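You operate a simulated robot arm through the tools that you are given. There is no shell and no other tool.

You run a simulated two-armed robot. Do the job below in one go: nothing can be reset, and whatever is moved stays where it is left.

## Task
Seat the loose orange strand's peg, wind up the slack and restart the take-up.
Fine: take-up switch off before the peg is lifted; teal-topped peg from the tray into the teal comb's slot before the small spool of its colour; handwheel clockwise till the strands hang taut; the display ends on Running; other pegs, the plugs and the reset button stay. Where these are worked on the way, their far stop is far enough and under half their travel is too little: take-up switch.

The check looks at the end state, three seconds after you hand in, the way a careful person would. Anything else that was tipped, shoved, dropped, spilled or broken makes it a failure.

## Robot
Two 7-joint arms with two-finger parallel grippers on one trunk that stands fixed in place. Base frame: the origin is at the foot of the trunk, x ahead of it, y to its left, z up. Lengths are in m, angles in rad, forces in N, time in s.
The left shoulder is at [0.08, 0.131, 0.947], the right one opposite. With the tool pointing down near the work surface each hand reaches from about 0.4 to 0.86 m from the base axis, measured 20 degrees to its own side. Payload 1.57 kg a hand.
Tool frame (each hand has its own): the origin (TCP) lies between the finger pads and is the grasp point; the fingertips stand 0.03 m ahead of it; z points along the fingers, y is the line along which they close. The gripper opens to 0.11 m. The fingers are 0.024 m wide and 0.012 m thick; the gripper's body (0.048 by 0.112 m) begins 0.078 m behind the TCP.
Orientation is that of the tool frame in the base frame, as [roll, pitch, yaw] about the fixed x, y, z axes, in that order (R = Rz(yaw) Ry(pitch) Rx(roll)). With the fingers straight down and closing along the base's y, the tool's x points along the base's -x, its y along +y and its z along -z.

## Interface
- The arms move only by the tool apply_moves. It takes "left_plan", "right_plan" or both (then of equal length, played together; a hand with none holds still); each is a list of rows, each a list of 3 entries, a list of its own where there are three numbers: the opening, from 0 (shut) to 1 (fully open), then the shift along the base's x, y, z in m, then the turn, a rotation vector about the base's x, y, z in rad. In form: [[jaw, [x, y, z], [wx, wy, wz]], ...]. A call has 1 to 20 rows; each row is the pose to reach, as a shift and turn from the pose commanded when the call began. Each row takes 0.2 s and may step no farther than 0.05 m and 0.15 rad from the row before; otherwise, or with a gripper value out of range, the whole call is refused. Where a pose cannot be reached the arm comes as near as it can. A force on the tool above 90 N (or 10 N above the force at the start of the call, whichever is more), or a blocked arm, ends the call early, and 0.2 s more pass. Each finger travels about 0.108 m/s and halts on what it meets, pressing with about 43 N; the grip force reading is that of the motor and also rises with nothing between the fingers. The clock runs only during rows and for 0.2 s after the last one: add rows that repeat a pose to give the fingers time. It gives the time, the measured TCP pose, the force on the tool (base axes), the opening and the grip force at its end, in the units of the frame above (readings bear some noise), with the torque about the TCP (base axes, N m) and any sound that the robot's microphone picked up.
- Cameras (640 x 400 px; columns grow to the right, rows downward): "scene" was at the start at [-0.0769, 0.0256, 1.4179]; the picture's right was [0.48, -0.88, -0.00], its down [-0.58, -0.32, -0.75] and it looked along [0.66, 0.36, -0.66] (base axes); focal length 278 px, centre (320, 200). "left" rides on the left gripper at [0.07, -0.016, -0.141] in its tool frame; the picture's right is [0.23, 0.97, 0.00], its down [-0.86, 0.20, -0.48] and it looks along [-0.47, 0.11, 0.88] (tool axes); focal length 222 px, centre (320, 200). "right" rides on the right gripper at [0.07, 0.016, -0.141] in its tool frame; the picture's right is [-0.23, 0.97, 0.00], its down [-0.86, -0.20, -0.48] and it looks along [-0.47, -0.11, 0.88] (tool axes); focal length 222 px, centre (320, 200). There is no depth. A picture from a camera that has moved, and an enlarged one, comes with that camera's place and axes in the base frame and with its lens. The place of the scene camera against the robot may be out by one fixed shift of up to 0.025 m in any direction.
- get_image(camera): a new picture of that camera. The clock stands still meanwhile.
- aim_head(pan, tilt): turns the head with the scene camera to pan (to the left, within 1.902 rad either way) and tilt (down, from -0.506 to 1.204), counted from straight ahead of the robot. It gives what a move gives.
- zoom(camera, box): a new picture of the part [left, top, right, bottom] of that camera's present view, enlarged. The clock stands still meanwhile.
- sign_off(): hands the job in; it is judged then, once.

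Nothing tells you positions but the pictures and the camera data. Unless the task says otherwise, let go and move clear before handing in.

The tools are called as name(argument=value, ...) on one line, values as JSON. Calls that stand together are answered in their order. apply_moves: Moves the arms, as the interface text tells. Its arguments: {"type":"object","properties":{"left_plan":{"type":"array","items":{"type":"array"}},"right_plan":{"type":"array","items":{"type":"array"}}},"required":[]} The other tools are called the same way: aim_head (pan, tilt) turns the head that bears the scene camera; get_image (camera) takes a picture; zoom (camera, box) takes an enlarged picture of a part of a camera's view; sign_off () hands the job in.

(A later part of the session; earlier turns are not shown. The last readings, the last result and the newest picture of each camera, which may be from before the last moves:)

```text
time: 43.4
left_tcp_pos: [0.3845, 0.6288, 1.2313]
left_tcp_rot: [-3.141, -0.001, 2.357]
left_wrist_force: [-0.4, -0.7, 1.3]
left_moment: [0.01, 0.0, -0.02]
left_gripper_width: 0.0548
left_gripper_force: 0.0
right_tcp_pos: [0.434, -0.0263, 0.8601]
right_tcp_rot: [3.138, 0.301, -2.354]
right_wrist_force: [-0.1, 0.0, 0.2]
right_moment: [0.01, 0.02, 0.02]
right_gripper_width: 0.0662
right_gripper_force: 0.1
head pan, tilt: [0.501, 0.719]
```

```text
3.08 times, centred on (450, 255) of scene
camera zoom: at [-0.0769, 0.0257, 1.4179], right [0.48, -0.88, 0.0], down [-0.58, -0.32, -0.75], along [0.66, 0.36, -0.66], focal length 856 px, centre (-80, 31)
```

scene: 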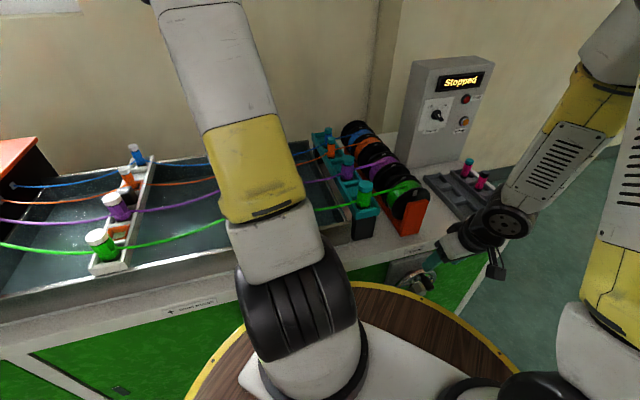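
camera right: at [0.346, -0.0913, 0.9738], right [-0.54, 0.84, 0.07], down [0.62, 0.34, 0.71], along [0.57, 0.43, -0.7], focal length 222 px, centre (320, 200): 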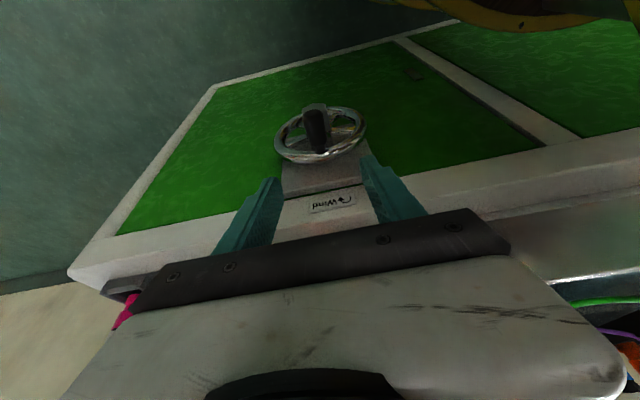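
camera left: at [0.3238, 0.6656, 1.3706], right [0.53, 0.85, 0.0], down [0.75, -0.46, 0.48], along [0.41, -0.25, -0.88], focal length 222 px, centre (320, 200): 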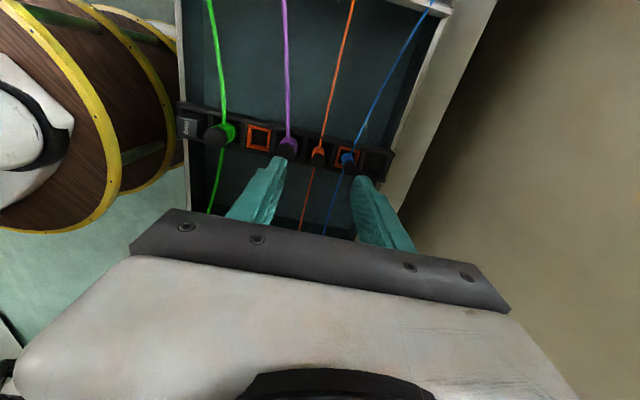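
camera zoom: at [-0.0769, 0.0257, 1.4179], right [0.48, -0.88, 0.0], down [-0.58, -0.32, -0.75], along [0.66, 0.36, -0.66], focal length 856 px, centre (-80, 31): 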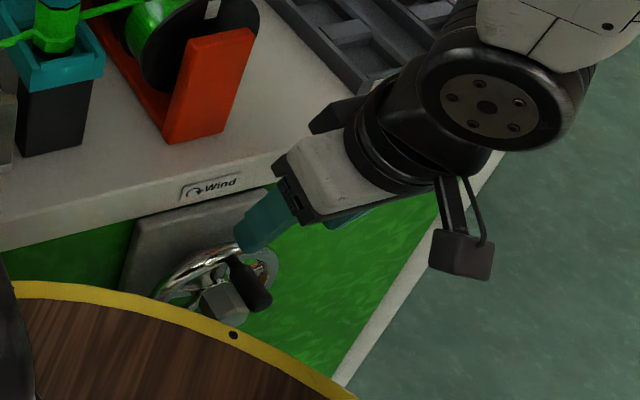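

The handle matches the computed position (s=0.325, z=0.738), centred between the fingers. I'll descend onto it.

apply_moves(right_plan=[[0.6, [0, 0, -0.035], [0, 0, 0]], [0.6, [0, 0, -0.07], [0, 0, 0]], [0.6, [0, 0, -0.1], [0, 0, 0]], [0.6, [0, 0, -0.122], [0, 0, 0]], [0.6, [0, 0, -0.122], [0, 0, 0]]])

zoom(camera="right", box=[220, 80, 420, 220])

zoom(camera="scene", box=[370, 190, 530, 320])

```text
time: 44.6
left_tcp_pos: [0.3837, 0.6275, 1.23]
left_tcp_rot: [-3.14, 0.001, 2.359]
left_wrist_force: [-0.1, -0.2, 0.2]
left_moment: [0.04, 0.02, 0.01]
left_gripper_width: 0.055
left_gripper_force: 0.0
right_tcp_pos: [0.434, -0.0247, 0.7405]
right_tcp_rot: [3.138, 0.302, -2.355]
right_wrist_force: [0.5, 0.1, 0.0]
right_moment: [0.02, 0.01, 0.03]
right_gripper_width: 0.0659
right_gripper_force: 0.1
head pan, tilt: [0.501, 0.719]
```

```text
2.86 times, centred on (320, 150) of right
camera zoom: at [0.3459, -0.0903, 0.8541], right [-0.54, 0.84, 0.07], down [0.62, 0.34, 0.71], along [0.57, 0.43, -0.7], focal length 635 px, centre (320, 343)
```

zoom: 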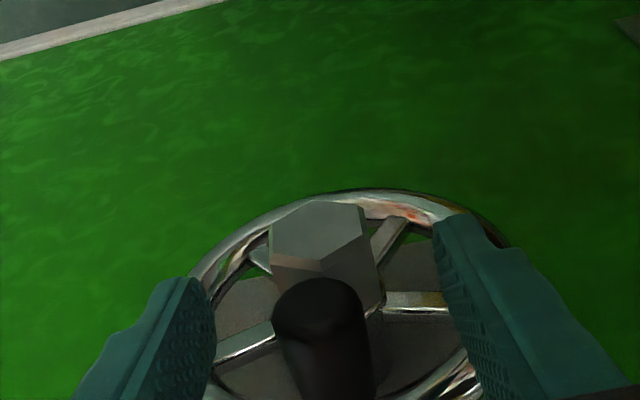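

```text
3.08 times, centred on (450, 255) of scene
camera zoom: at [-0.0769, 0.0257, 1.4179], right [0.48, -0.88, 0.0], down [-0.58, -0.32, -0.75], along [0.66, 0.36, -0.66], focal length 856 px, centre (-80, 31)
```

zoom: 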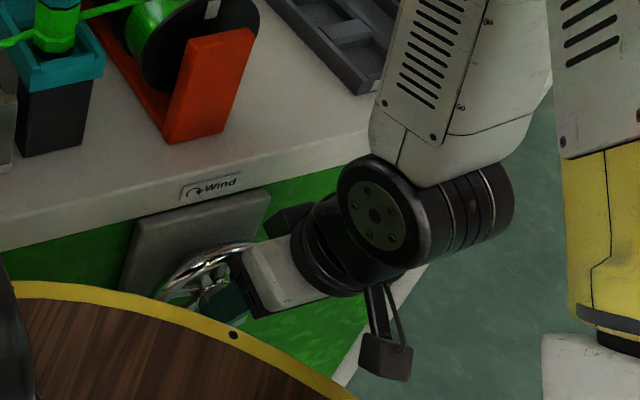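

The handle is nicely between the fingers. I'll close on it.

apply_moves(right_plan=[[0.4, [0, 0, 0], [0, 0, 0]], [0.25, [0, 0, 0], [0, 0, 0]], [0.1, [0, 0, 0], [0, 0, 0]], [0.0, [0, 0, 0], [0, 0, 0]], [0.0, [0, 0, 0], [0, 0, 0]]])

zoom(camera="right", box=[220, 80, 420, 220])

zoom(camera="left", box=[160, 0, 460, 250])

zoom(camera="scene", box=[0, 120, 260, 290])

```text
time: 45.8
left_tcp_pos: [0.3836, 0.6277, 1.2291]
left_tcp_rot: [3.141, 0.0, 2.358]
left_wrist_force: [-0.2, 0.6, 0.1]
left_moment: [0.01, 0.01, 0.0]
left_gripper_width: 0.0551
left_gripper_force: 0.0
right_tcp_pos: [0.4337, -0.0262, 0.7394]
right_tcp_rot: [3.138, 0.302, -2.355]
right_wrist_force: [3.5, -5.1, -0.2]
right_moment: [-0.06, -0.01, 0.03]
right_gripper_width: 0.0234
right_gripper_force: 35.8
head pan, tilt: [0.501, 0.719]
```

```text
2.86 times, centred on (320, 150) of right
camera zoom: at [0.3462, -0.0906, 0.8544], right [-0.54, 0.84, 0.07], down [0.62, 0.34, 0.71], along [0.57, 0.42, -0.7], focal length 635 px, centre (320, 343)
```

zoom: 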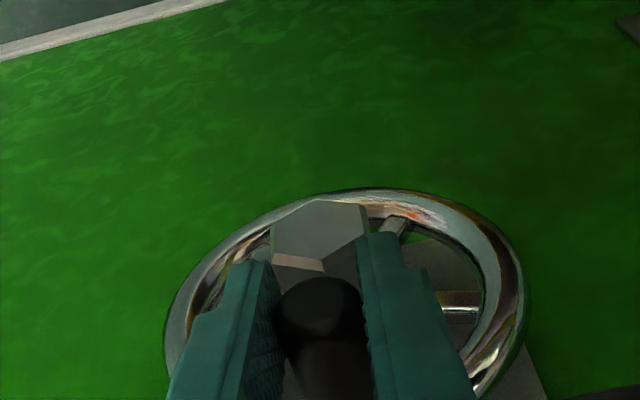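

```text
1.60 times, centred on (310, 125) of left
camera zoom: at [0.3239, 0.6655, 1.3706], right [0.53, 0.85, 0.0], down [0.75, -0.46, 0.48], along [0.41, -0.25, -0.88], focal length 355 px, centre (336, 320)
```

zoom: 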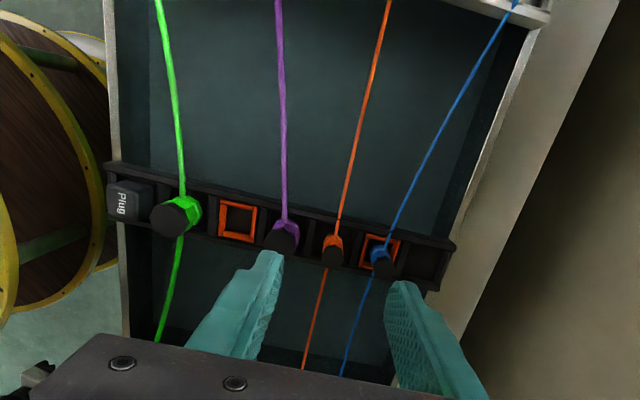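

```text
2.35 times, centred on (130, 205) of scene
camera zoom: at [-0.0767, 0.0255, 1.4179], right [0.48, -0.88, 0.0], down [-0.58, -0.32, -0.75], along [0.66, 0.36, -0.66], focal length 655 px, centre (767, 188)
```

zoom: 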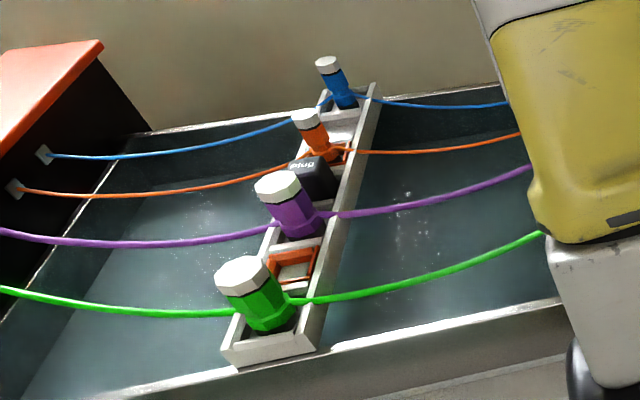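

The handle is gripped at 23 mm, and the strands visibly sag for a baseline. I'll crank the first quarter turn clockwise (top toward the right) and check the forces.

apply_moves(right_plan=[[0, [0.0103, -0.0103, -0.0018], [0, 0, 0]], [0, [0.02, -0.02, -0.0072], [0, 0, 0]], [0, [0.0284, -0.0284, -0.0158], [0, 0, 0]], [0, [0.0351, -0.0351, -0.0271], [0, 0, 0]], [0, [0.0396, -0.0396, -0.0404], [0, 0, 0]], [0, [0.0416, -0.0416, -0.0548], [0, 0, 0]]])

get_image(camera="right")

get_image(camera="scene")

```text
time: 47.2
left_tcp_pos: [0.3845, 0.6264, 1.2303]
left_tcp_rot: [3.141, -0.001, 2.356]
left_wrist_force: [0.7, -0.3, 0.1]
left_moment: [0.01, 0.0, -0.02]
left_gripper_width: 0.0553
left_gripper_force: 0.0
right_tcp_pos: [0.4763, -0.0687, 0.6808]
right_tcp_rot: [3.138, 0.301, -2.357]
right_wrist_force: [3.9, -9.1, 4.7]
right_moment: [0.2, 0.02, -0.05]
right_gripper_width: 0.0231
right_gripper_force: 35.9
head pan, tilt: [0.501, 0.719]
```

```text
taken
camera right: at [0.3888, -0.1325, 0.7958], right [-0.54, 0.84, 0.07], down [0.62, 0.34, 0.71], along [0.57, 0.42, -0.7], focal length 222 px, centre (320, 200)
```

right: 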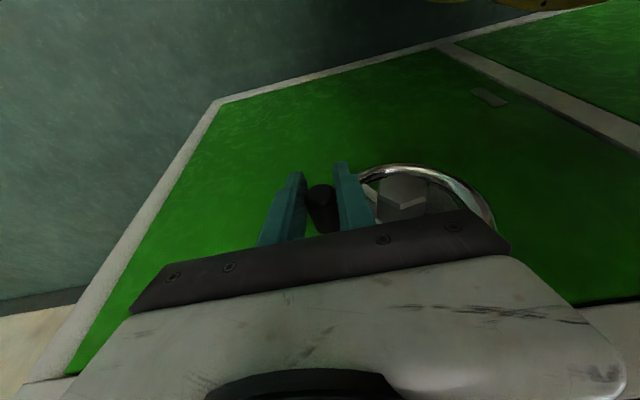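

```text
taken
```

scene: 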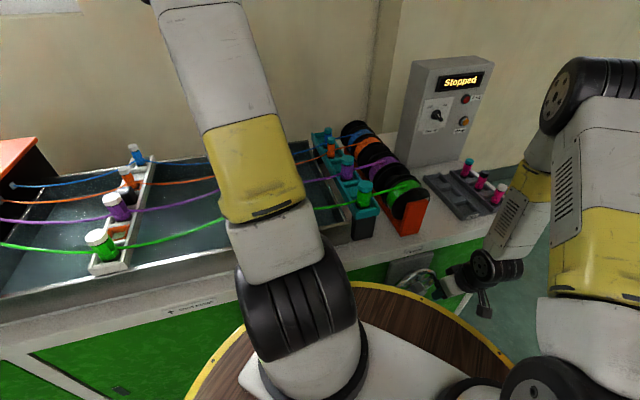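

The handle follows smoothly with little force. I'll continue past the bottom.

apply_moves(right_plan=[[0, [-0.0006, 0.0006, -0.0147], [0, 0, 0]], [0, [-0.0037, 0.0037, -0.0288], [0, 0, 0]], [0, [-0.0092, 0.0092, -0.0413], [0, 0, 0]], [0, [-0.0167, 0.0167, -0.0515], [0, 0, 0]], [0, [-0.0257, 0.0257, -0.0587], [0, 0, 0]], [0, [-0.0358, 0.0358, -0.0626], [0, 0, 0]], [0, [-0.0462, 0.0462, -0.0629], [0, 0, 0]]])

get_image(camera="right")

zoom(camera="scene", box=[0, 120, 260, 290])

```text
time: 48.8
left_tcp_pos: [0.3828, 0.6283, 1.2294]
left_tcp_rot: [-3.141, 0.001, 2.357]
left_wrist_force: [0.4, -0.4, 0.2]
left_moment: [0.02, 0.01, 0.03]
left_gripper_width: 0.055
left_gripper_force: 0.0
right_tcp_pos: [0.4267, -0.0191, 0.6185]
right_tcp_rot: [3.134, 0.301, -2.351]
right_wrist_force: [-2.4, -3.1, 0.8]
right_moment: [-0.43, 0.33, -0.01]
right_gripper_width: 0.0229
right_gripper_force: 35.1
head pan, tilt: [0.501, 0.719]
```

```text
taken
camera right: at [0.34, -0.0848, 0.7333], right [-0.54, 0.84, 0.07], down [0.62, 0.34, 0.71], along [0.57, 0.43, -0.7], focal length 222 px, centre (320, 200)
```

right: 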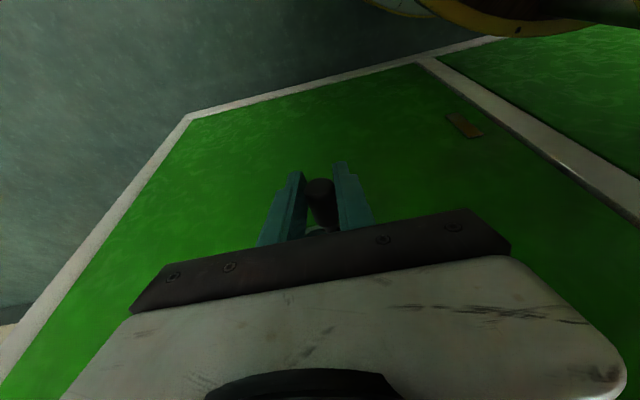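

```text
2.35 times, centred on (130, 205) of scene
camera zoom: at [-0.0771, 0.0257, 1.4179], right [0.48, -0.88, 0.0], down [-0.58, -0.32, -0.75], along [0.66, 0.36, -0.66], focal length 655 px, centre (767, 188)
```

zoom: 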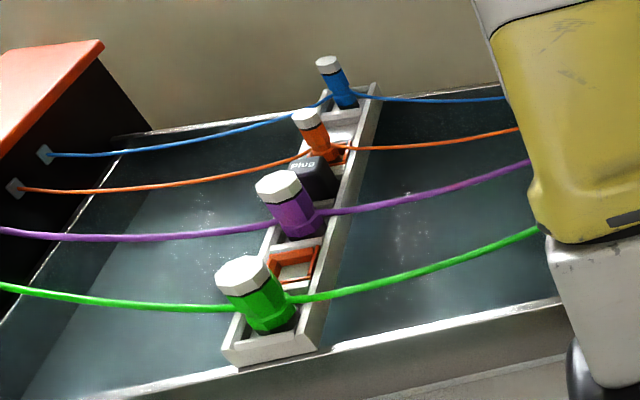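

After half a turn the strands are slightly flatter and there's no trouble. I'll complete the full turn.

apply_moves(right_plan=[[0, [-0.0101, 0.0101, 0.0034], [0, 0, 0]], [0, [-0.0193, 0.0193, 0.0103], [0, 0, 0]], [0, [-0.0271, 0.0271, 0.0201], [0, 0, 0]], [0, [-0.0328, 0.0328, 0.0324], [0, 0, 0]], [0, [-0.0363, 0.0363, 0.0463], [0, 0, 0]], [0, [-0.0372, 0.0372, 0.0609], [0, 0, 0]], [0, [-0.0355, 0.0355, 0.0754], [0, 0, 0]], [0, [-0.0313, 0.0313, 0.0889], [0, 0, 0]], [0, [-0.0249, 0.0249, 0.1005], [0, 0, 0]], [0, [-0.0167, 0.0167, 0.1095], [0, 0, 0]], [0, [-0.0071, 0.0071, 0.1153], [0, 0, 0]], [0, [0.0045, -0.0045, 0.1177], [0, 0, 0]]])

zoom(camera="right", box=[220, 80, 420, 220])

zoom(camera="scene", box=[0, 120, 260, 290])

zoom(camera="scene", box=[390, 40, 530, 220])

```text
time: 51.4
left_tcp_pos: [0.385, 0.6282, 1.2312]
left_tcp_rot: [3.142, 0.0, 2.357]
left_wrist_force: [0.1, -0.1, 0.1]
left_moment: [0.02, -0.02, -0.01]
left_gripper_width: 0.0549
left_gripper_force: 0.0
right_tcp_pos: [0.4315, -0.026, 0.737]
right_tcp_rot: [3.137, 0.296, -2.36]
right_wrist_force: [-6.2, -2.6, -1.5]
right_moment: [0.67, -0.44, -0.07]
right_gripper_width: 0.0234
right_gripper_force: 35.3
head pan, tilt: [0.501, 0.719]
```

```text
2.86 times, centred on (320, 150) of right
camera zoom: at [0.343, -0.0918, 0.8519], right [-0.53, 0.84, 0.07], down [0.62, 0.34, 0.71], along [0.57, 0.42, -0.7], focal length 635 px, centre (320, 343)
```

zoom: 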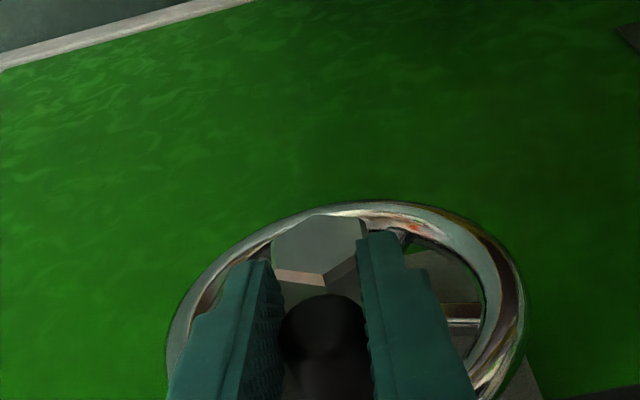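

```text
2.35 times, centred on (130, 205) of scene
camera zoom: at [-0.077, 0.0255, 1.4179], right [0.48, -0.88, 0.0], down [-0.58, -0.32, -0.75], along [0.66, 0.36, -0.66], focal length 655 px, centre (767, 188)
```

zoom: 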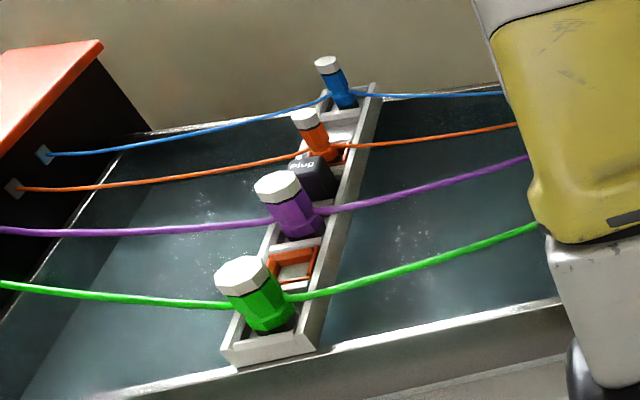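

```text
2.22 times, centred on (460, 130) of scene
camera zoom: at [-0.077, 0.0255, 1.4179], right [0.48, -0.88, 0.0], down [-0.58, -0.32, -0.75], along [0.66, 0.36, -0.66], focal length 618 px, centre (9, 356)
```

zoom: 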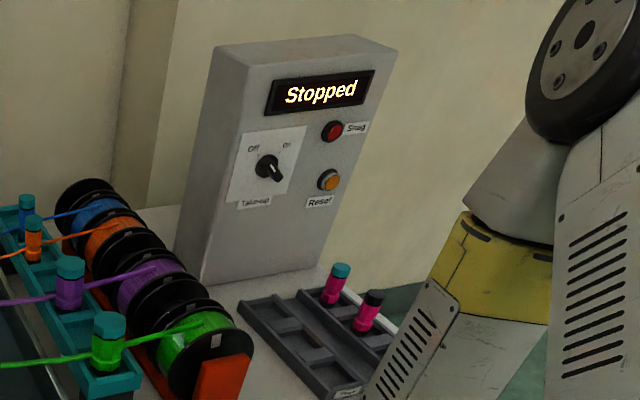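

One turn made the strands clearly flatter, with slight sag remaining. I'll do another half turn and check again.

apply_moves(right_plan=[[0, [0.0103, -0.0103, -0.0018], [0, 0, 0]], [0, [0.02, -0.02, -0.0072], [0, 0, 0]], [0, [0.0284, -0.0284, -0.0158], [0, 0, 0]], [0, [0.0351, -0.0351, -0.0271], [0, 0, 0]], [0, [0.0396, -0.0396, -0.0404], [0, 0, 0]], [0, [0.0416, -0.0416, -0.0548], [0, 0, 0]], [0, [0.041, -0.041, -0.0695], [0, 0, 0]], [0, [0.0379, -0.0379, -0.0836], [0, 0, 0]], [0, [0.0324, -0.0324, -0.0961], [0, 0, 0]], [0, [0.0249, -0.0249, -0.1063], [0, 0, 0]], [0, [0.0159, -0.0159, -0.1135], [0, 0, 0]], [0, [0.0058, -0.0058, -0.1174], [0, 0, 0]], [0, [-0.0046, 0.0046, -0.1177], [0, 0, 0]]])

zoom(camera="right", box=[220, 80, 420, 220])

zoom(camera="scene", box=[0, 120, 260, 290])

```text
time: 54.2
left_tcp_pos: [0.3843, 0.628, 1.2302]
left_tcp_rot: [-3.14, 0.001, 2.357]
left_wrist_force: [-0.1, 0.2, -0.4]
left_moment: [-0.01, -0.01, 0.0]
left_gripper_width: 0.0553
left_gripper_force: 0.1
right_tcp_pos: [0.4274, -0.0204, 0.6186]
right_tcp_rot: [3.137, 0.298, -2.354]
right_wrist_force: [2.2, 0.8, -1.7]
right_moment: [-0.44, 0.46, -0.07]
right_gripper_width: 0.0231
right_gripper_force: 35.5
head pan, tilt: [0.501, 0.719]
```

```text
2.86 times, centred on (320, 150) of right
camera zoom: at [0.3389, -0.0856, 0.7331], right [-0.54, 0.84, 0.07], down [0.62, 0.34, 0.71], along [0.57, 0.43, -0.7], focal length 635 px, centre (320, 343)
```

zoom: 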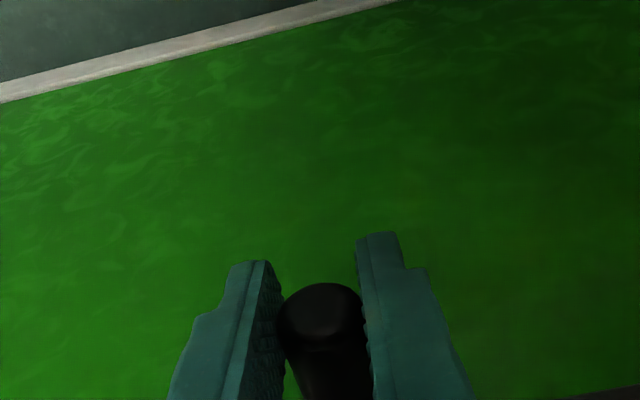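

```text
2.35 times, centred on (130, 205) of scene
camera zoom: at [-0.0768, 0.0257, 1.4179], right [0.48, -0.88, 0.0], down [-0.58, -0.32, -0.75], along [0.66, 0.36, -0.66], focal length 655 px, centre (767, 188)
```

zoom: 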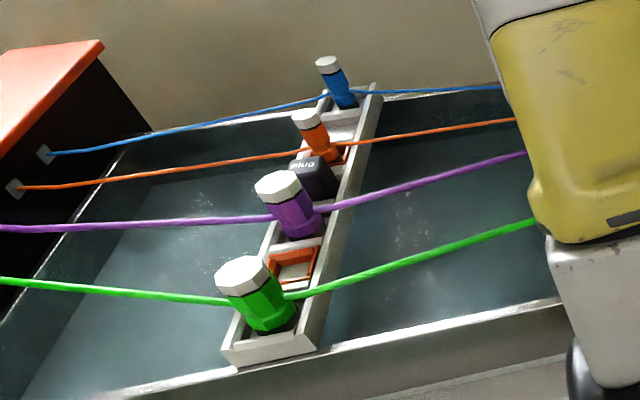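

The strands are now nearly straight at 1.5 turns. I'll take a closer look at the remaining sag.

zoom(camera="scene", box=[100, 140, 240, 260])

zoom(camera="scene", box=[0, 150, 120, 260])

zoom(camera="left", box=[160, 0, 460, 250])

```text
3.33 times, centred on (170, 200) of scene
camera zoom: at [-0.0768, 0.0257, 1.4179], right [0.48, -0.88, 0.0], down [-0.58, -0.32, -0.75], along [0.66, 0.36, -0.66], focal length 927 px, centre (820, 200)
```

zoom: 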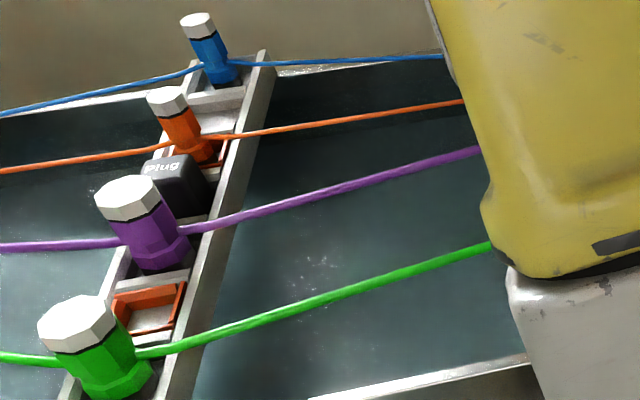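

```text
3.64 times, centred on (60, 205) of scene
camera zoom: at [-0.0768, 0.0257, 1.4179], right [0.48, -0.88, 0.0], down [-0.58, -0.32, -0.75], along [0.66, 0.36, -0.66], focal length 1012 px, centre (1266, 182)
```

zoom: 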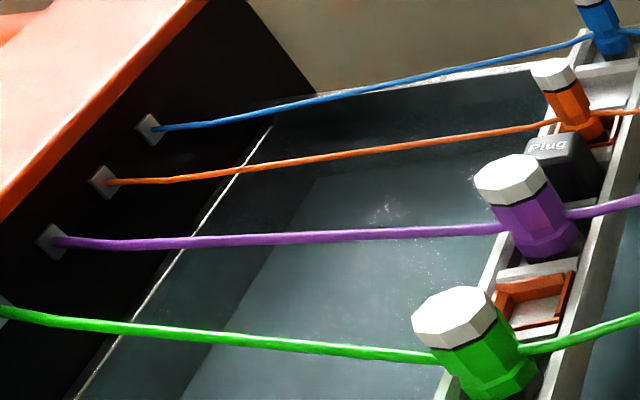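

```text
1.60 times, centred on (310, 125) of left
camera zoom: at [0.3236, 0.6659, 1.3705], right [0.53, 0.85, 0.0], down [0.75, -0.46, 0.48], along [0.41, -0.25, -0.88], focal length 355 px, centre (336, 320)
```

zoom: 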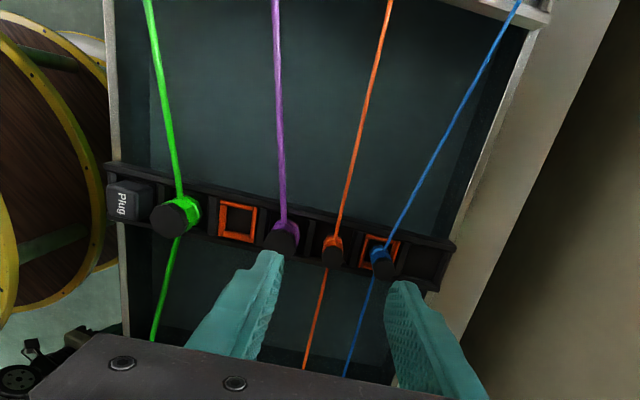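

A trace of sag is left. I'll wind the second half of this turn back to the top, watching forces.

apply_moves(right_plan=[[0, [-0.0101, 0.0101, 0.0034], [0, 0, 0]], [0, [-0.0193, 0.0193, 0.0103], [0, 0, 0]], [0, [-0.0271, 0.0271, 0.0201], [0, 0, 0]], [0, [-0.0328, 0.0328, 0.0324], [0, 0, 0]], [0, [-0.0363, 0.0363, 0.0463], [0, 0, 0]], [0, [-0.0372, 0.0372, 0.0609], [0, 0, 0]]])

zoom(camera="scene", box=[100, 140, 240, 260])

zoom(camera="scene", box=[0, 150, 120, 260])

```text
time: 55.6
left_tcp_pos: [0.3843, 0.6275, 1.2291]
left_tcp_rot: [-3.141, 0.002, 2.358]
left_wrist_force: [0.0, -0.6, 0.3]
left_moment: [0.01, -0.01, 0.0]
left_gripper_width: 0.055
left_gripper_force: 0.1
right_tcp_pos: [0.3899, 0.0158, 0.6792]
right_tcp_rot: [3.136, 0.298, -2.353]
right_wrist_force: [0.5, -4.5, -7.6]
right_moment: [0.28, 0.17, -0.01]
right_gripper_width: 0.0233
right_gripper_force: 35.6
head pan, tilt: [0.501, 0.719]
```

```text
3.33 times, centred on (170, 200) of scene
camera zoom: at [-0.0767, 0.0255, 1.4179], right [0.48, -0.88, 0.0], down [-0.58, -0.32, -0.75], along [0.66, 0.36, -0.66], focal length 927 px, centre (820, 200)
```

zoom: 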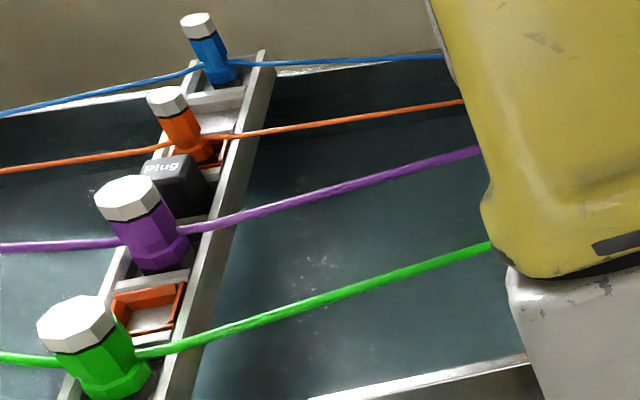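

```text
3.64 times, centred on (60, 205) of scene
camera zoom: at [-0.0767, 0.0255, 1.4179], right [0.48, -0.88, 0.0], down [-0.58, -0.32, -0.75], along [0.66, 0.36, -0.66], focal length 1012 px, centre (1266, 182)
```

zoom: 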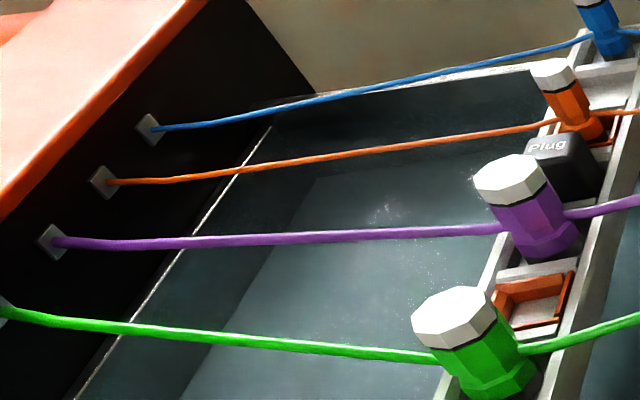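

Nothing changed between 1.5 and 1.75 turns, so the slack is gone and the strands are taut. I'll let go of the handle and draw the hand up and away.

apply_moves(right_plan=[[0.3, [0, 0, 0], [0, 0, 0]], [0.6, [0, 0, 0], [0, 0, 0]], [0.6, [0, 0, 0], [0, 0, 0]], [0.6, [-0.005, -0.005, 0.025], [0, 0, 0]], [0.6, [-0.012, -0.012, 0.06], [0, 0, 0]], [0.6, [-0.015, -0.018, 0.1], [0, 0, 0]], [0.6, [-0.01, -0.03, 0.14], [0, 0, 0]], [0.6, [0.0, -0.05, 0.18], [0, 0, 0]], [0.6, [0.02, -0.075, 0.215], [0, 0, 0]], [0.6, [0.04, -0.1, 0.25], [0, 0, 0]], [0.6, [0.06, -0.13, 0.28], [0, 0, 0]], [0.6, [0.085, -0.155, 0.31], [0, 0, 0]], [0.6, [0.11, -0.175, 0.33], [0, 0, 0]], [0.6, [0.15, -0.19, 0.35], [0, 0, 0]]])

get_image(camera="right")

get_image(camera="scene")

```text
time: 56.9
left_tcp_pos: [0.3853, 0.6274, 1.2301]
left_tcp_rot: [3.142, -0.001, 2.357]
left_wrist_force: [-0.1, 0.1, 1.1]
left_moment: [0.01, -0.02, 0.0]
left_gripper_width: 0.0549
left_gripper_force: 0.1
right_tcp_pos: [0.3816, 0.0078, 0.7309]
right_tcp_rot: [3.141, 0.305, -2.353]
right_wrist_force: [-11.3, 2.3, -69.0]
right_moment: [4.14, -8.5, -0.98]
right_gripper_width: 0.0662
right_gripper_force: 0.1
right hand out of reach, approached as far as the arm can: row 6
head pan, tilt: [0.501, 0.719]
stopped in row 6 (right hand): the force on the tool passed its limit at 320 N (the readings are from after the stop); the commanded pose is now the measured one
```

```text
taken
camera right: at [0.2939, -0.0584, 0.8449], right [-0.54, 0.84, 0.07], down [0.62, 0.33, 0.71], along [0.58, 0.43, -0.7], focal length 222 px, centre (320, 200)
```

right: 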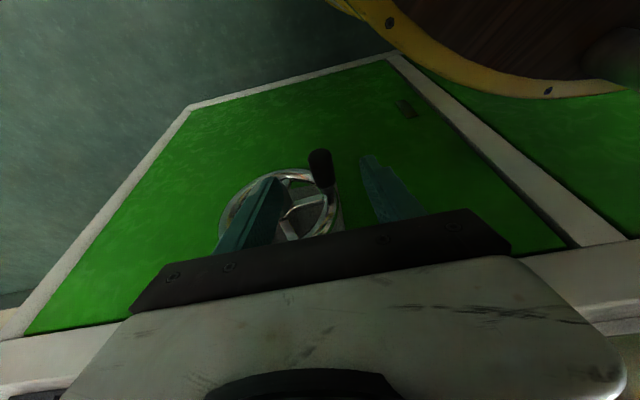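

```text
taken
```

scene: 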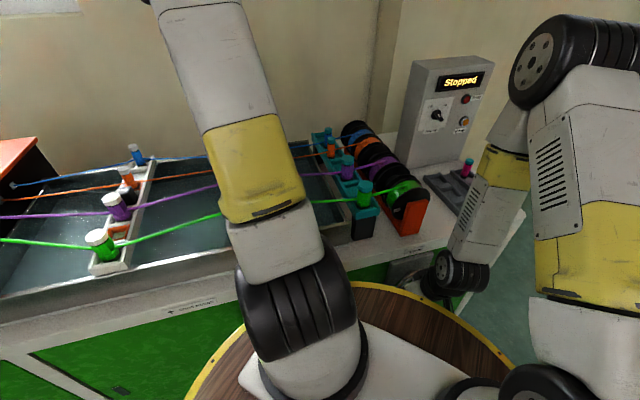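

The wrist camera caught under the drum's flange while lifting (contact works out at about (0.28, -0.06, 0.85)). I'll ease down a touch, slide the hand sideways to the right until the camera is clear of the flange, and only then lift.

apply_moves(right_plan=[[0.6, [0, 0, -0.003], [0, 0, 0]], [0.6, [0.0085, -0.0085, -0.003], [0, 0, 0]], [0.6, [0.0177, -0.0177, -0.003], [0, 0, 0]], [0.6, [0.0262, -0.0304, -0.003], [0, 0, 0]], [0.6, [0.0354, -0.0424, -0.002], [0, 0, 0]], [0.6, [0.046, -0.053, 0.0], [0, 0, 0]], [0.6, [0.0566, -0.0636, 0.003], [0, 0, 0]]])

get_image(camera="right")

zoom(camera="scene", box=[0, 120, 260, 290])

```text
time: 58.5
left_tcp_pos: [0.3836, 0.6279, 1.2309]
left_tcp_rot: [3.141, 0.0, 2.358]
left_wrist_force: [-0.4, -0.9, 0.1]
left_moment: [-0.02, 0.02, 0.01]
left_gripper_width: 0.0549
left_gripper_force: 0.1
right_tcp_pos: [0.4388, -0.0581, 0.7371]
right_tcp_rot: [3.139, 0.307, -2.354]
right_wrist_force: [0.8, 0.0, 0.0]
right_moment: [0.0, 0.0, -0.02]
right_gripper_width: 0.0661
right_gripper_force: 0.0
head pan, tilt: [0.501, 0.719]
```

```text
taken
camera right: at [0.3515, -0.1226, 0.8512], right [-0.54, 0.84, 0.07], down [0.62, 0.33, 0.71], along [0.58, 0.43, -0.7], focal length 222 px, centre (320, 200)
```

right: 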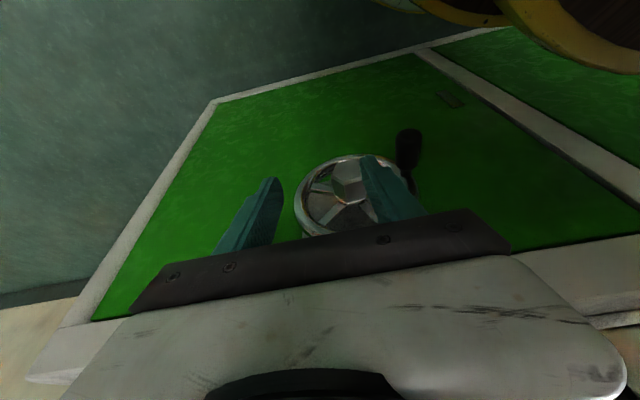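

```text
2.35 times, centred on (130, 205) of scene
camera zoom: at [-0.0769, 0.0258, 1.4179], right [0.48, -0.88, 0.0], down [-0.58, -0.32, -0.75], along [0.66, 0.36, -0.66], focal length 655 px, centre (767, 188)
```

zoom: 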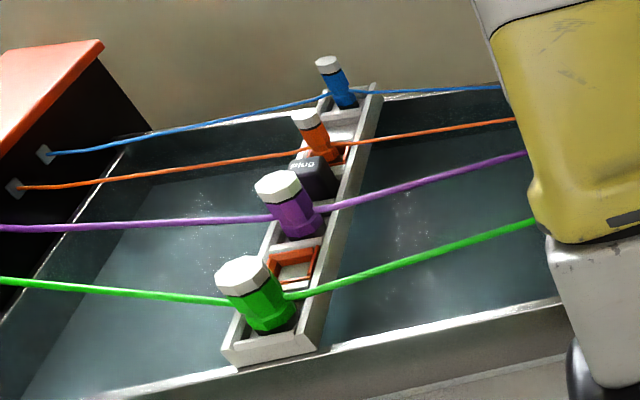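

The hand is free with zero force, the wheel stayed put and the strands are still taut. I'll lift away, then pitch and roll into the knob-grasp orientation.

apply_moves(right_plan=[[0.6, [0.005, -0.015, 0.04], [0, 0, 0]], [0.6, [0.01, -0.03, 0.083], [0, 0, 0]], [0.6, [0.015, -0.045, 0.127], [0, 0, 0]], [0.6, [0.025, -0.06, 0.172], [0, 0, 0]], [0.6, [0.04, -0.08, 0.212], [0, 0, 0]], [0.6, [0.055, -0.095, 0.255], [0, 0, 0]], [0.6, [0.08, -0.112, 0.293], [0, 0, 0]], [0.6, [0.11, -0.112, 0.32], [0, 0, 0]]])

apply_moves(right_plan=[[0.6, [0.01, 0.0, 0.005], [0.0967, -0.0967, 0]], [0.6, [0.02, 0.0, 0.01], [0.1935, -0.1935, 0]], [0.6, [0.03, 0.0, 0.01], [0.29, -0.29, 0]], [0.6, [0.04, 0.01, 0.01], [0.387, -0.387, 0]], [0.6, [0.05, 0.02, 0.01], [0.4837, -0.4837, 0]], [0.6, [0.06, 0.03, 0.01], [0.5805, -0.5805, 0]], [0.6, [0.06, 0.03, 0.01], [0.5805, -0.5805, 0]]])

get_image(camera="right")

get_image(camera="scene")

```text
time: 60.3
left_tcp_pos: [0.3838, 0.6287, 1.2303]
left_tcp_rot: [-3.141, -0.002, 2.357]
left_wrist_force: [0.3, -0.6, 0.2]
left_moment: [0.04, -0.03, -0.01]
left_gripper_width: 0.055
left_gripper_force: 0.1
right_tcp_pos: [0.546, -0.1694, 1.0592]
right_tcp_rot: [3.138, 0.308, -2.354]
right_wrist_force: [-0.6, -0.3, 0.2]
right_moment: [0.01, -0.04, -0.01]
right_gripper_width: 0.0659
right_gripper_force: 0.1
head pan, tilt: [0.501, 0.719]
```

```text
time: 61.9
left_tcp_pos: [0.3842, 0.6285, 1.2305]
left_tcp_rot: [3.141, 0.001, 2.358]
left_wrist_force: [0.6, -0.5, -0.3]
left_moment: [-0.01, 0.0, 0.01]
left_gripper_width: 0.0549
left_gripper_force: 0.0
right_tcp_pos: [0.611, -0.1384, 1.0666]
right_tcp_rot: [-3.141, 1.13, -2.356]
right_wrist_force: [-0.5, -0.1, -0.3]
right_moment: [0.04, 0.02, -0.04]
right_gripper_width: 0.0662
right_gripper_force: 0.0
head pan, tilt: [0.501, 0.719]
```

```text
taken
camera right: at [0.4874, -0.2383, 1.0645], right [-0.62, 0.76, 0.2], down [0.09, -0.19, 0.98], along [0.78, 0.63, 0.05], focal length 222 px, centre (320, 200)
```

right: 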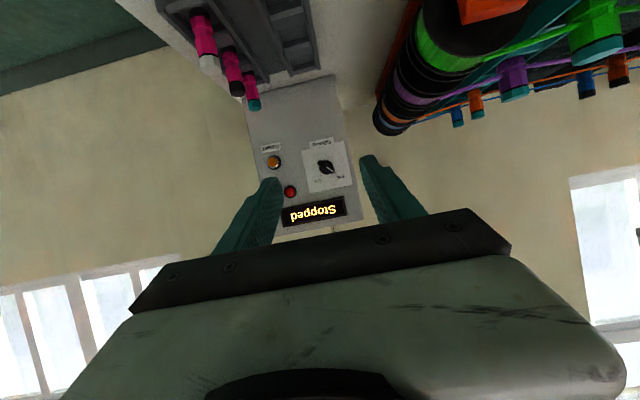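

```text
taken
```

scene: 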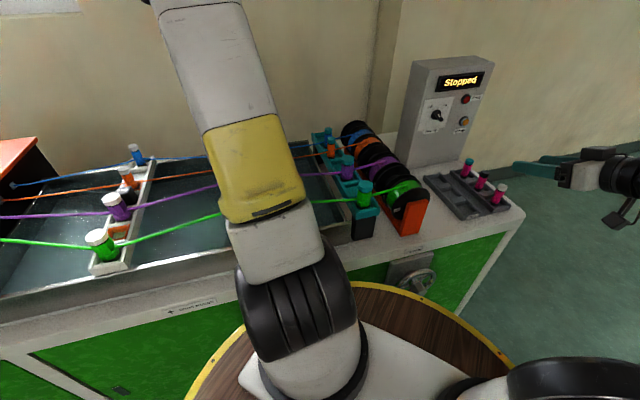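

The wheel's handle rests at about 9 o'clock and the display still says "Stopped". I'll roll the hand and move to the knob's pre-grasp pose.

apply_moves(right_plan=[[0.6, [0.024, 0.023, -0.005], [-0.0926, -0.0926, 0]], [0.6, [0.048, 0.046, -0.01], [-0.185, -0.185, 0]], [0.6, [0.072, 0.069, -0.015], [-0.278, -0.278, 0]], [0.6, [0.097, 0.092, -0.02], [-0.37, -0.37, 0]], [0.6, [0.121, 0.115, -0.026], [-0.463, -0.463, 0]], [0.6, [0.145, 0.138, -0.032], [-0.555, -0.555, 0]], [0.6, [0.169, 0.16, -0.04], [-0.555, -0.555, 0]], [0.6, [0.169, 0.16, -0.04], [-0.555, -0.555, 0]]])

zoom(camera="right", box=[220, 80, 440, 230])

zoom(camera="scene", box=[390, 50, 530, 210])

```text
time: 63.7
left_tcp_pos: [0.3837, 0.6274, 1.2294]
left_tcp_rot: [-3.141, -0.001, 2.357]
left_wrist_force: [0.7, 0.5, 0.0]
left_moment: [0.03, 0.0, -0.02]
left_gripper_width: 0.0548
left_gripper_force: 0.0
right_tcp_pos: [0.7759, 0.0208, 1.0261]
right_tcp_rot: [-1.978, 0.691, -1.373]
right_wrist_force: [0.3, -0.1, 0.4]
right_moment: [0.02, 0.01, 0.05]
right_gripper_width: 0.066
right_gripper_force: 0.0
head pan, tilt: [0.501, 0.719]
```

```text
2.67 times, centred on (330, 155) of right
camera zoom: at [0.6579, -0.0836, 1.013], right [-0.52, 0.66, -0.54], down [-0.44, 0.34, 0.83], along [0.73, 0.67, 0.11], focal length 592 px, centre (293, 320)
```

zoom: 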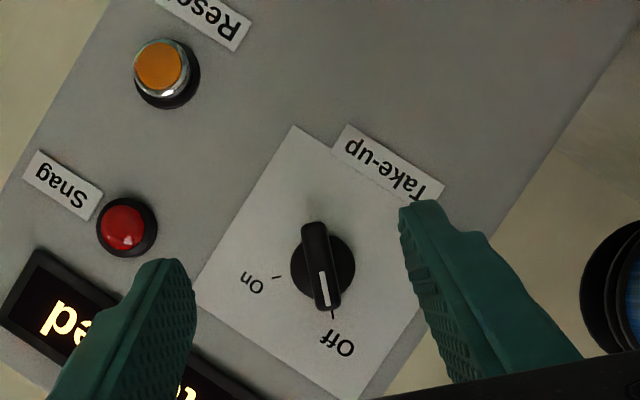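

```text
2.50 times, centred on (460, 130) of scene
camera zoom: at [-0.0769, 0.0255, 1.4179], right [0.48, -0.88, 0.0], down [-0.58, -0.32, -0.75], along [0.66, 0.36, -0.66], focal length 696 px, centre (-30, 375)
```

zoom: 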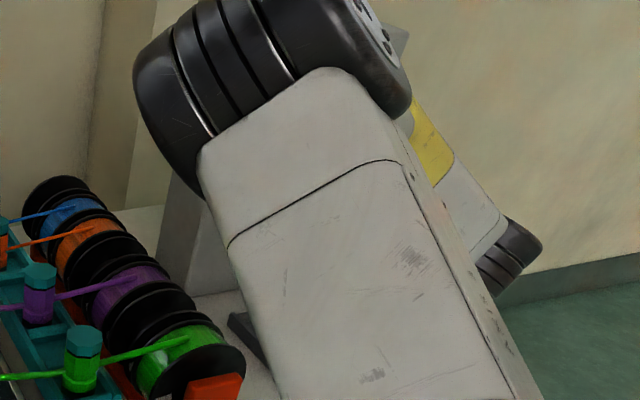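

The lever at Off is lined up between the fingers. I'll advance to the same depth that worked before and close.

apply_moves(right_plan=[[0.5, [0.02, 0.019, -0.002], [0, 0, 0]], [0.5, [0.04, 0.038, -0.003], [0, 0, 0]], [0.5, [0.06, 0.0575, -0.004], [0, 0, 0]], [0.5, [0.07, 0.067, -0.005], [0, 0, 0]], [0.5, [0.0747, 0.0717, -0.005], [0, 0, 0]], [0.5, [0.0747, 0.0717, -0.005], [0, 0, 0]]])

zoom(camera="right", box=[220, 100, 420, 240])

```text
time: 65.1
left_tcp_pos: [0.384, 0.627, 1.2302]
left_tcp_rot: [-3.14, 0.0, 2.359]
left_wrist_force: [-0.9, 0.0, 0.0]
left_moment: [0.01, -0.03, -0.02]
left_gripper_width: 0.055
left_gripper_force: 0.0
right_tcp_pos: [0.8525, 0.0938, 1.0184]
right_tcp_rot: [-1.979, 0.692, -1.375]
right_wrist_force: [-0.8, 0.4, 0.9]
right_moment: [0.0, 0.0, 0.0]
right_gripper_width: 0.055
right_gripper_force: 0.1
head pan, tilt: [0.501, 0.719]
```

```text
2.86 times, centred on (320, 170) of right
camera zoom: at [0.7339, -0.0103, 1.0054], right [-0.52, 0.66, -0.54], down [-0.44, 0.34, 0.83], along [0.73, 0.67, 0.11], focal length 635 px, centre (320, 286)
```

zoom: 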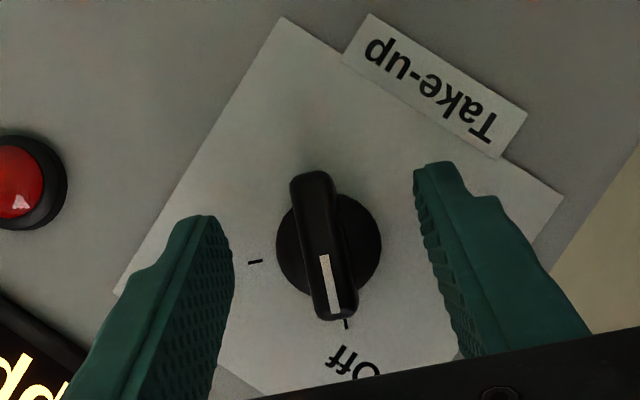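

Well placed, no contact. Closing on the lever.

apply_moves(right_plan=[[0.35, [0, 0, 0], [0, 0, 0]], [0.2, [0, 0, 0], [0, 0, 0]], [0.05, [0, 0, 0], [0, 0, 0]], [0.0, [0, 0, 0], [0, 0, 0]], [0.0, [0, 0, 0], [0, 0, 0]]])

zoom(camera="right", box=[220, 100, 420, 240])

```text
time: 66.3
left_tcp_pos: [0.3848, 0.6277, 1.23]
left_tcp_rot: [-3.142, 0.001, 2.358]
left_wrist_force: [-0.8, 0.3, -0.2]
left_moment: [0.0, 0.0, 0.03]
left_gripper_width: 0.0548
left_gripper_force: 0.0
right_tcp_pos: [0.8525, 0.0932, 1.0188]
right_tcp_rot: [-1.976, 0.694, -1.375]
right_wrist_force: [4.4, -0.4, 2.8]
right_moment: [-0.04, 0.0, -0.26]
right_gripper_width: 0.0126
right_gripper_force: 29.4
head pan, tilt: [0.501, 0.719]
```

```text
2.86 times, centred on (320, 170) of right
camera zoom: at [0.7339, -0.0106, 1.0057], right [-0.52, 0.66, -0.54], down [-0.44, 0.34, 0.83], along [0.73, 0.67, 0.11], focal length 635 px, centre (320, 286)
```

zoom: 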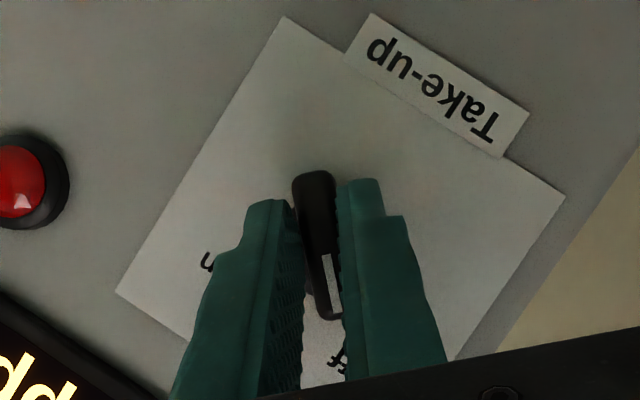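

Gripped on the lever at 12.6 mm. I'll rotate it clockwise 90 degrees back to On.

apply_moves(right_plan=[[0, [0.0006, -0.0006, 0.0005], [0.0926, 0.0926, 0]], [0, [0.0011, -0.0011, 0.0008], [0.185, 0.185, 0]], [0, [0.0018, -0.0018, 0.0011], [0.278, 0.278, 0]], [0, [0.0024, -0.0024, 0.0012], [0.37, 0.37, 0]], [0, [0.003, -0.003, 0.0012], [0.463, 0.463, 0]], [0, [0.0037, -0.0037, 0.0011], [0.555, 0.555, 0]], [0, [0.0044, -0.0044, 0.0009], [0.648, 0.648, 0]], [0, [0.0049, -0.0049, 0.0006], [0.741, 0.741, 0]], [0, [0.0056, -0.0056, 0.0001], [0.833, 0.833, 0]], [0, [0.0061, -0.0061, -0.0004], [0.926, 0.926, 0]], [0, [0.0065, -0.0065, -0.001], [1.018, 1.018, 0]], [0, [0.0069, -0.0069, -0.0018], [1.111, 1.111, 0]], [0, [0.0069, -0.0069, -0.0018], [1.13, 1.13, 0]]])

zoom(camera="right", box=[220, 100, 420, 240])

get_image(camera="scene")

```text
time: 69.1
left_tcp_pos: [0.3836, 0.6284, 1.2291]
left_tcp_rot: [3.141, -0.001, 2.359]
left_wrist_force: [-0.2, -0.2, -0.5]
left_moment: [-0.02, 0.02, -0.02]
left_gripper_width: 0.0549
left_gripper_force: 0.0
right_tcp_pos: [0.859, 0.088, 1.0196]
right_tcp_rot: [1.952, 0.673, 2.938]
right_wrist_force: [-21.1, 8.7, -3.8]
right_moment: [-0.8, -0.16, 0.88]
right_gripper_width: 0.013
right_gripper_force: 29.6
head pan, tilt: [0.501, 0.719]
```

```text
2.86 times, centred on (320, 170) of right
camera zoom: at [0.7386, -0.0143, 1.0293], right [-0.3, 0.43, 0.85], down [0.55, -0.64, 0.53], along [0.78, 0.63, -0.05], focal length 635 px, centre (320, 286)
```

zoom: 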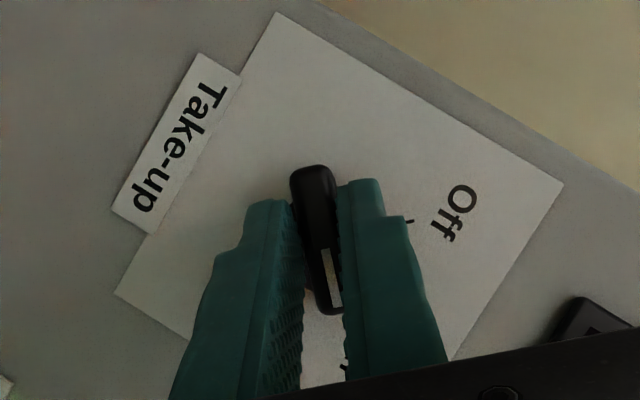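

```text
taken
```

scene: 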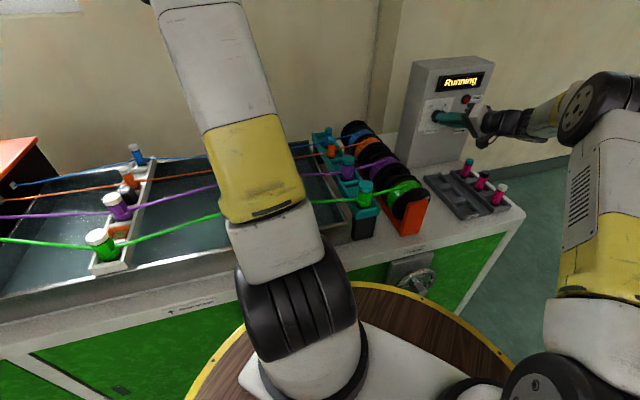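

The display reads "Running". I'll release the lever, back straight off along the panel normal and check everything once more.

apply_moves(right_plan=[[0.2, [0, 0, 0], [0, 0, 0]], [0.45, [0, 0, 0], [0, 0, 0]], [0.45, [0, 0, 0], [0, 0, 0]], [0.45, [-0.02, -0.02, 0], [0, 0, 0]], [0.45, [-0.05, -0.05, 0.01], [0, 0, 0]], [0.45, [-0.08, -0.08, 0.02], [0, 0, 0]], [0.45, [-0.11, -0.11, 0.03], [0, 0, 0]], [0.45, [-0.14, -0.14, 0.04], [0, 0, 0]], [0.45, [-0.17, -0.17, 0.05], [0, 0, 0]], [0.45, [-0.2, -0.2, 0.06], [0, 0, 0]]])

get_image(camera="scene")

zoom(camera="scene", box=[390, 40, 530, 220])

zoom(camera="scene", box=[300, 110, 420, 240])

zoom(camera="scene", box=[0, 120, 260, 290])

get_image(camera="right")

```text
time: 71.3
left_tcp_pos: [0.3842, 0.6281, 1.2295]
left_tcp_rot: [-3.141, 0.001, 2.359]
left_wrist_force: [1.3, 0.6, -0.5]
left_moment: [-0.02, 0.08, 0.01]
left_gripper_width: 0.0549
left_gripper_force: 0.1
right_tcp_pos: [0.6575, -0.1134, 1.0806]
right_tcp_rot: [1.954, 0.67, 2.937]
right_wrist_force: [0.8, 0.0, 0.0]
right_moment: [0.0, 0.01, 0.02]
right_gripper_width: 0.0494
right_gripper_force: 0.0
head pan, tilt: [0.501, 0.719]
```

```text
taken
```

scene: 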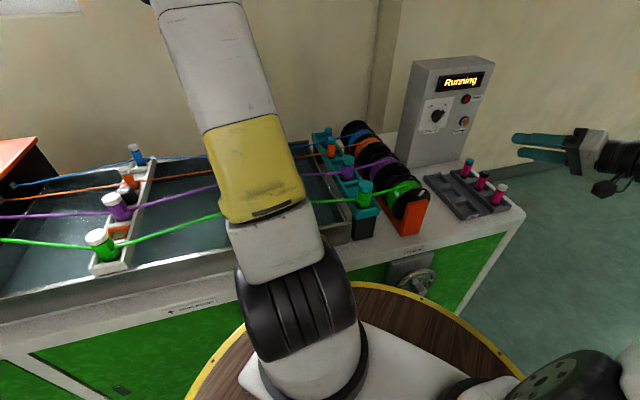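

```text
2.22 times, centred on (460, 130) of scene
camera zoom: at [-0.0766, 0.0258, 1.4179], right [0.48, -0.88, 0.0], down [-0.58, -0.32, -0.75], along [0.66, 0.36, -0.66], focal length 618 px, centre (9, 356)
```

zoom: 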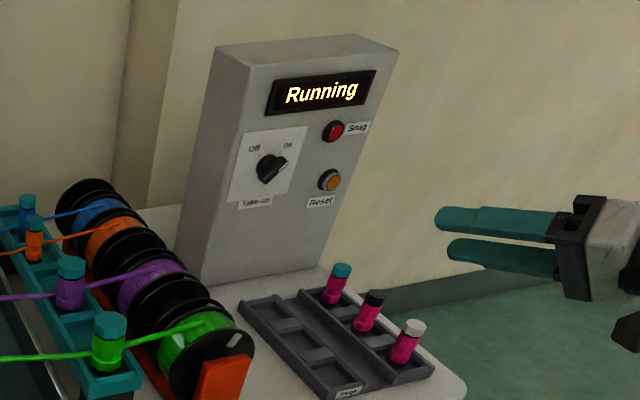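

```text
3.08 times, centred on (360, 175) of scene
camera zoom: at [-0.0766, 0.0258, 1.4179], right [0.48, -0.88, 0.0], down [-0.58, -0.32, -0.75], along [0.66, 0.36, -0.66], focal length 856 px, centre (197, 277)
```

zoom: 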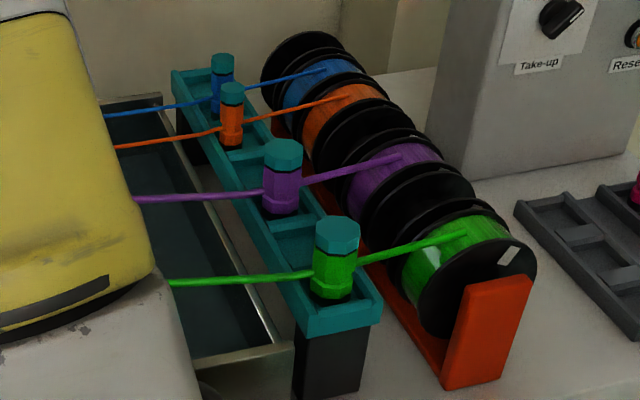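

```text
2.35 times, centred on (130, 205) of scene
camera zoom: at [-0.0766, 0.0258, 1.4179], right [0.48, -0.88, 0.0], down [-0.58, -0.32, -0.75], along [0.66, 0.36, -0.66], focal length 655 px, centre (767, 188)
```

zoom: 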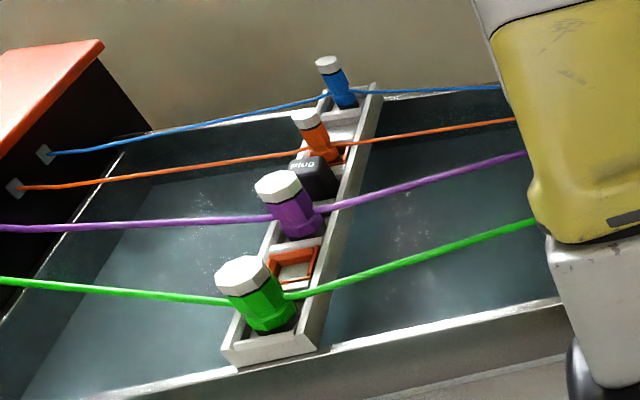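

```text
taken
camera right: at [0.5376, -0.2147, 1.0898], right [-0.3, 0.43, 0.85], down [0.55, -0.64, 0.53], along [0.78, 0.63, -0.05], focal length 222 px, centre (320, 200)
```

right: 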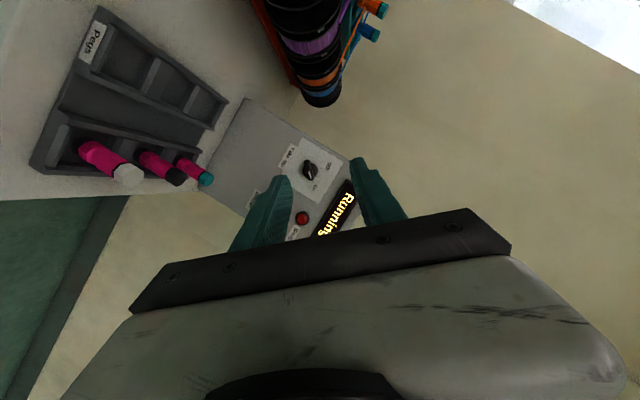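

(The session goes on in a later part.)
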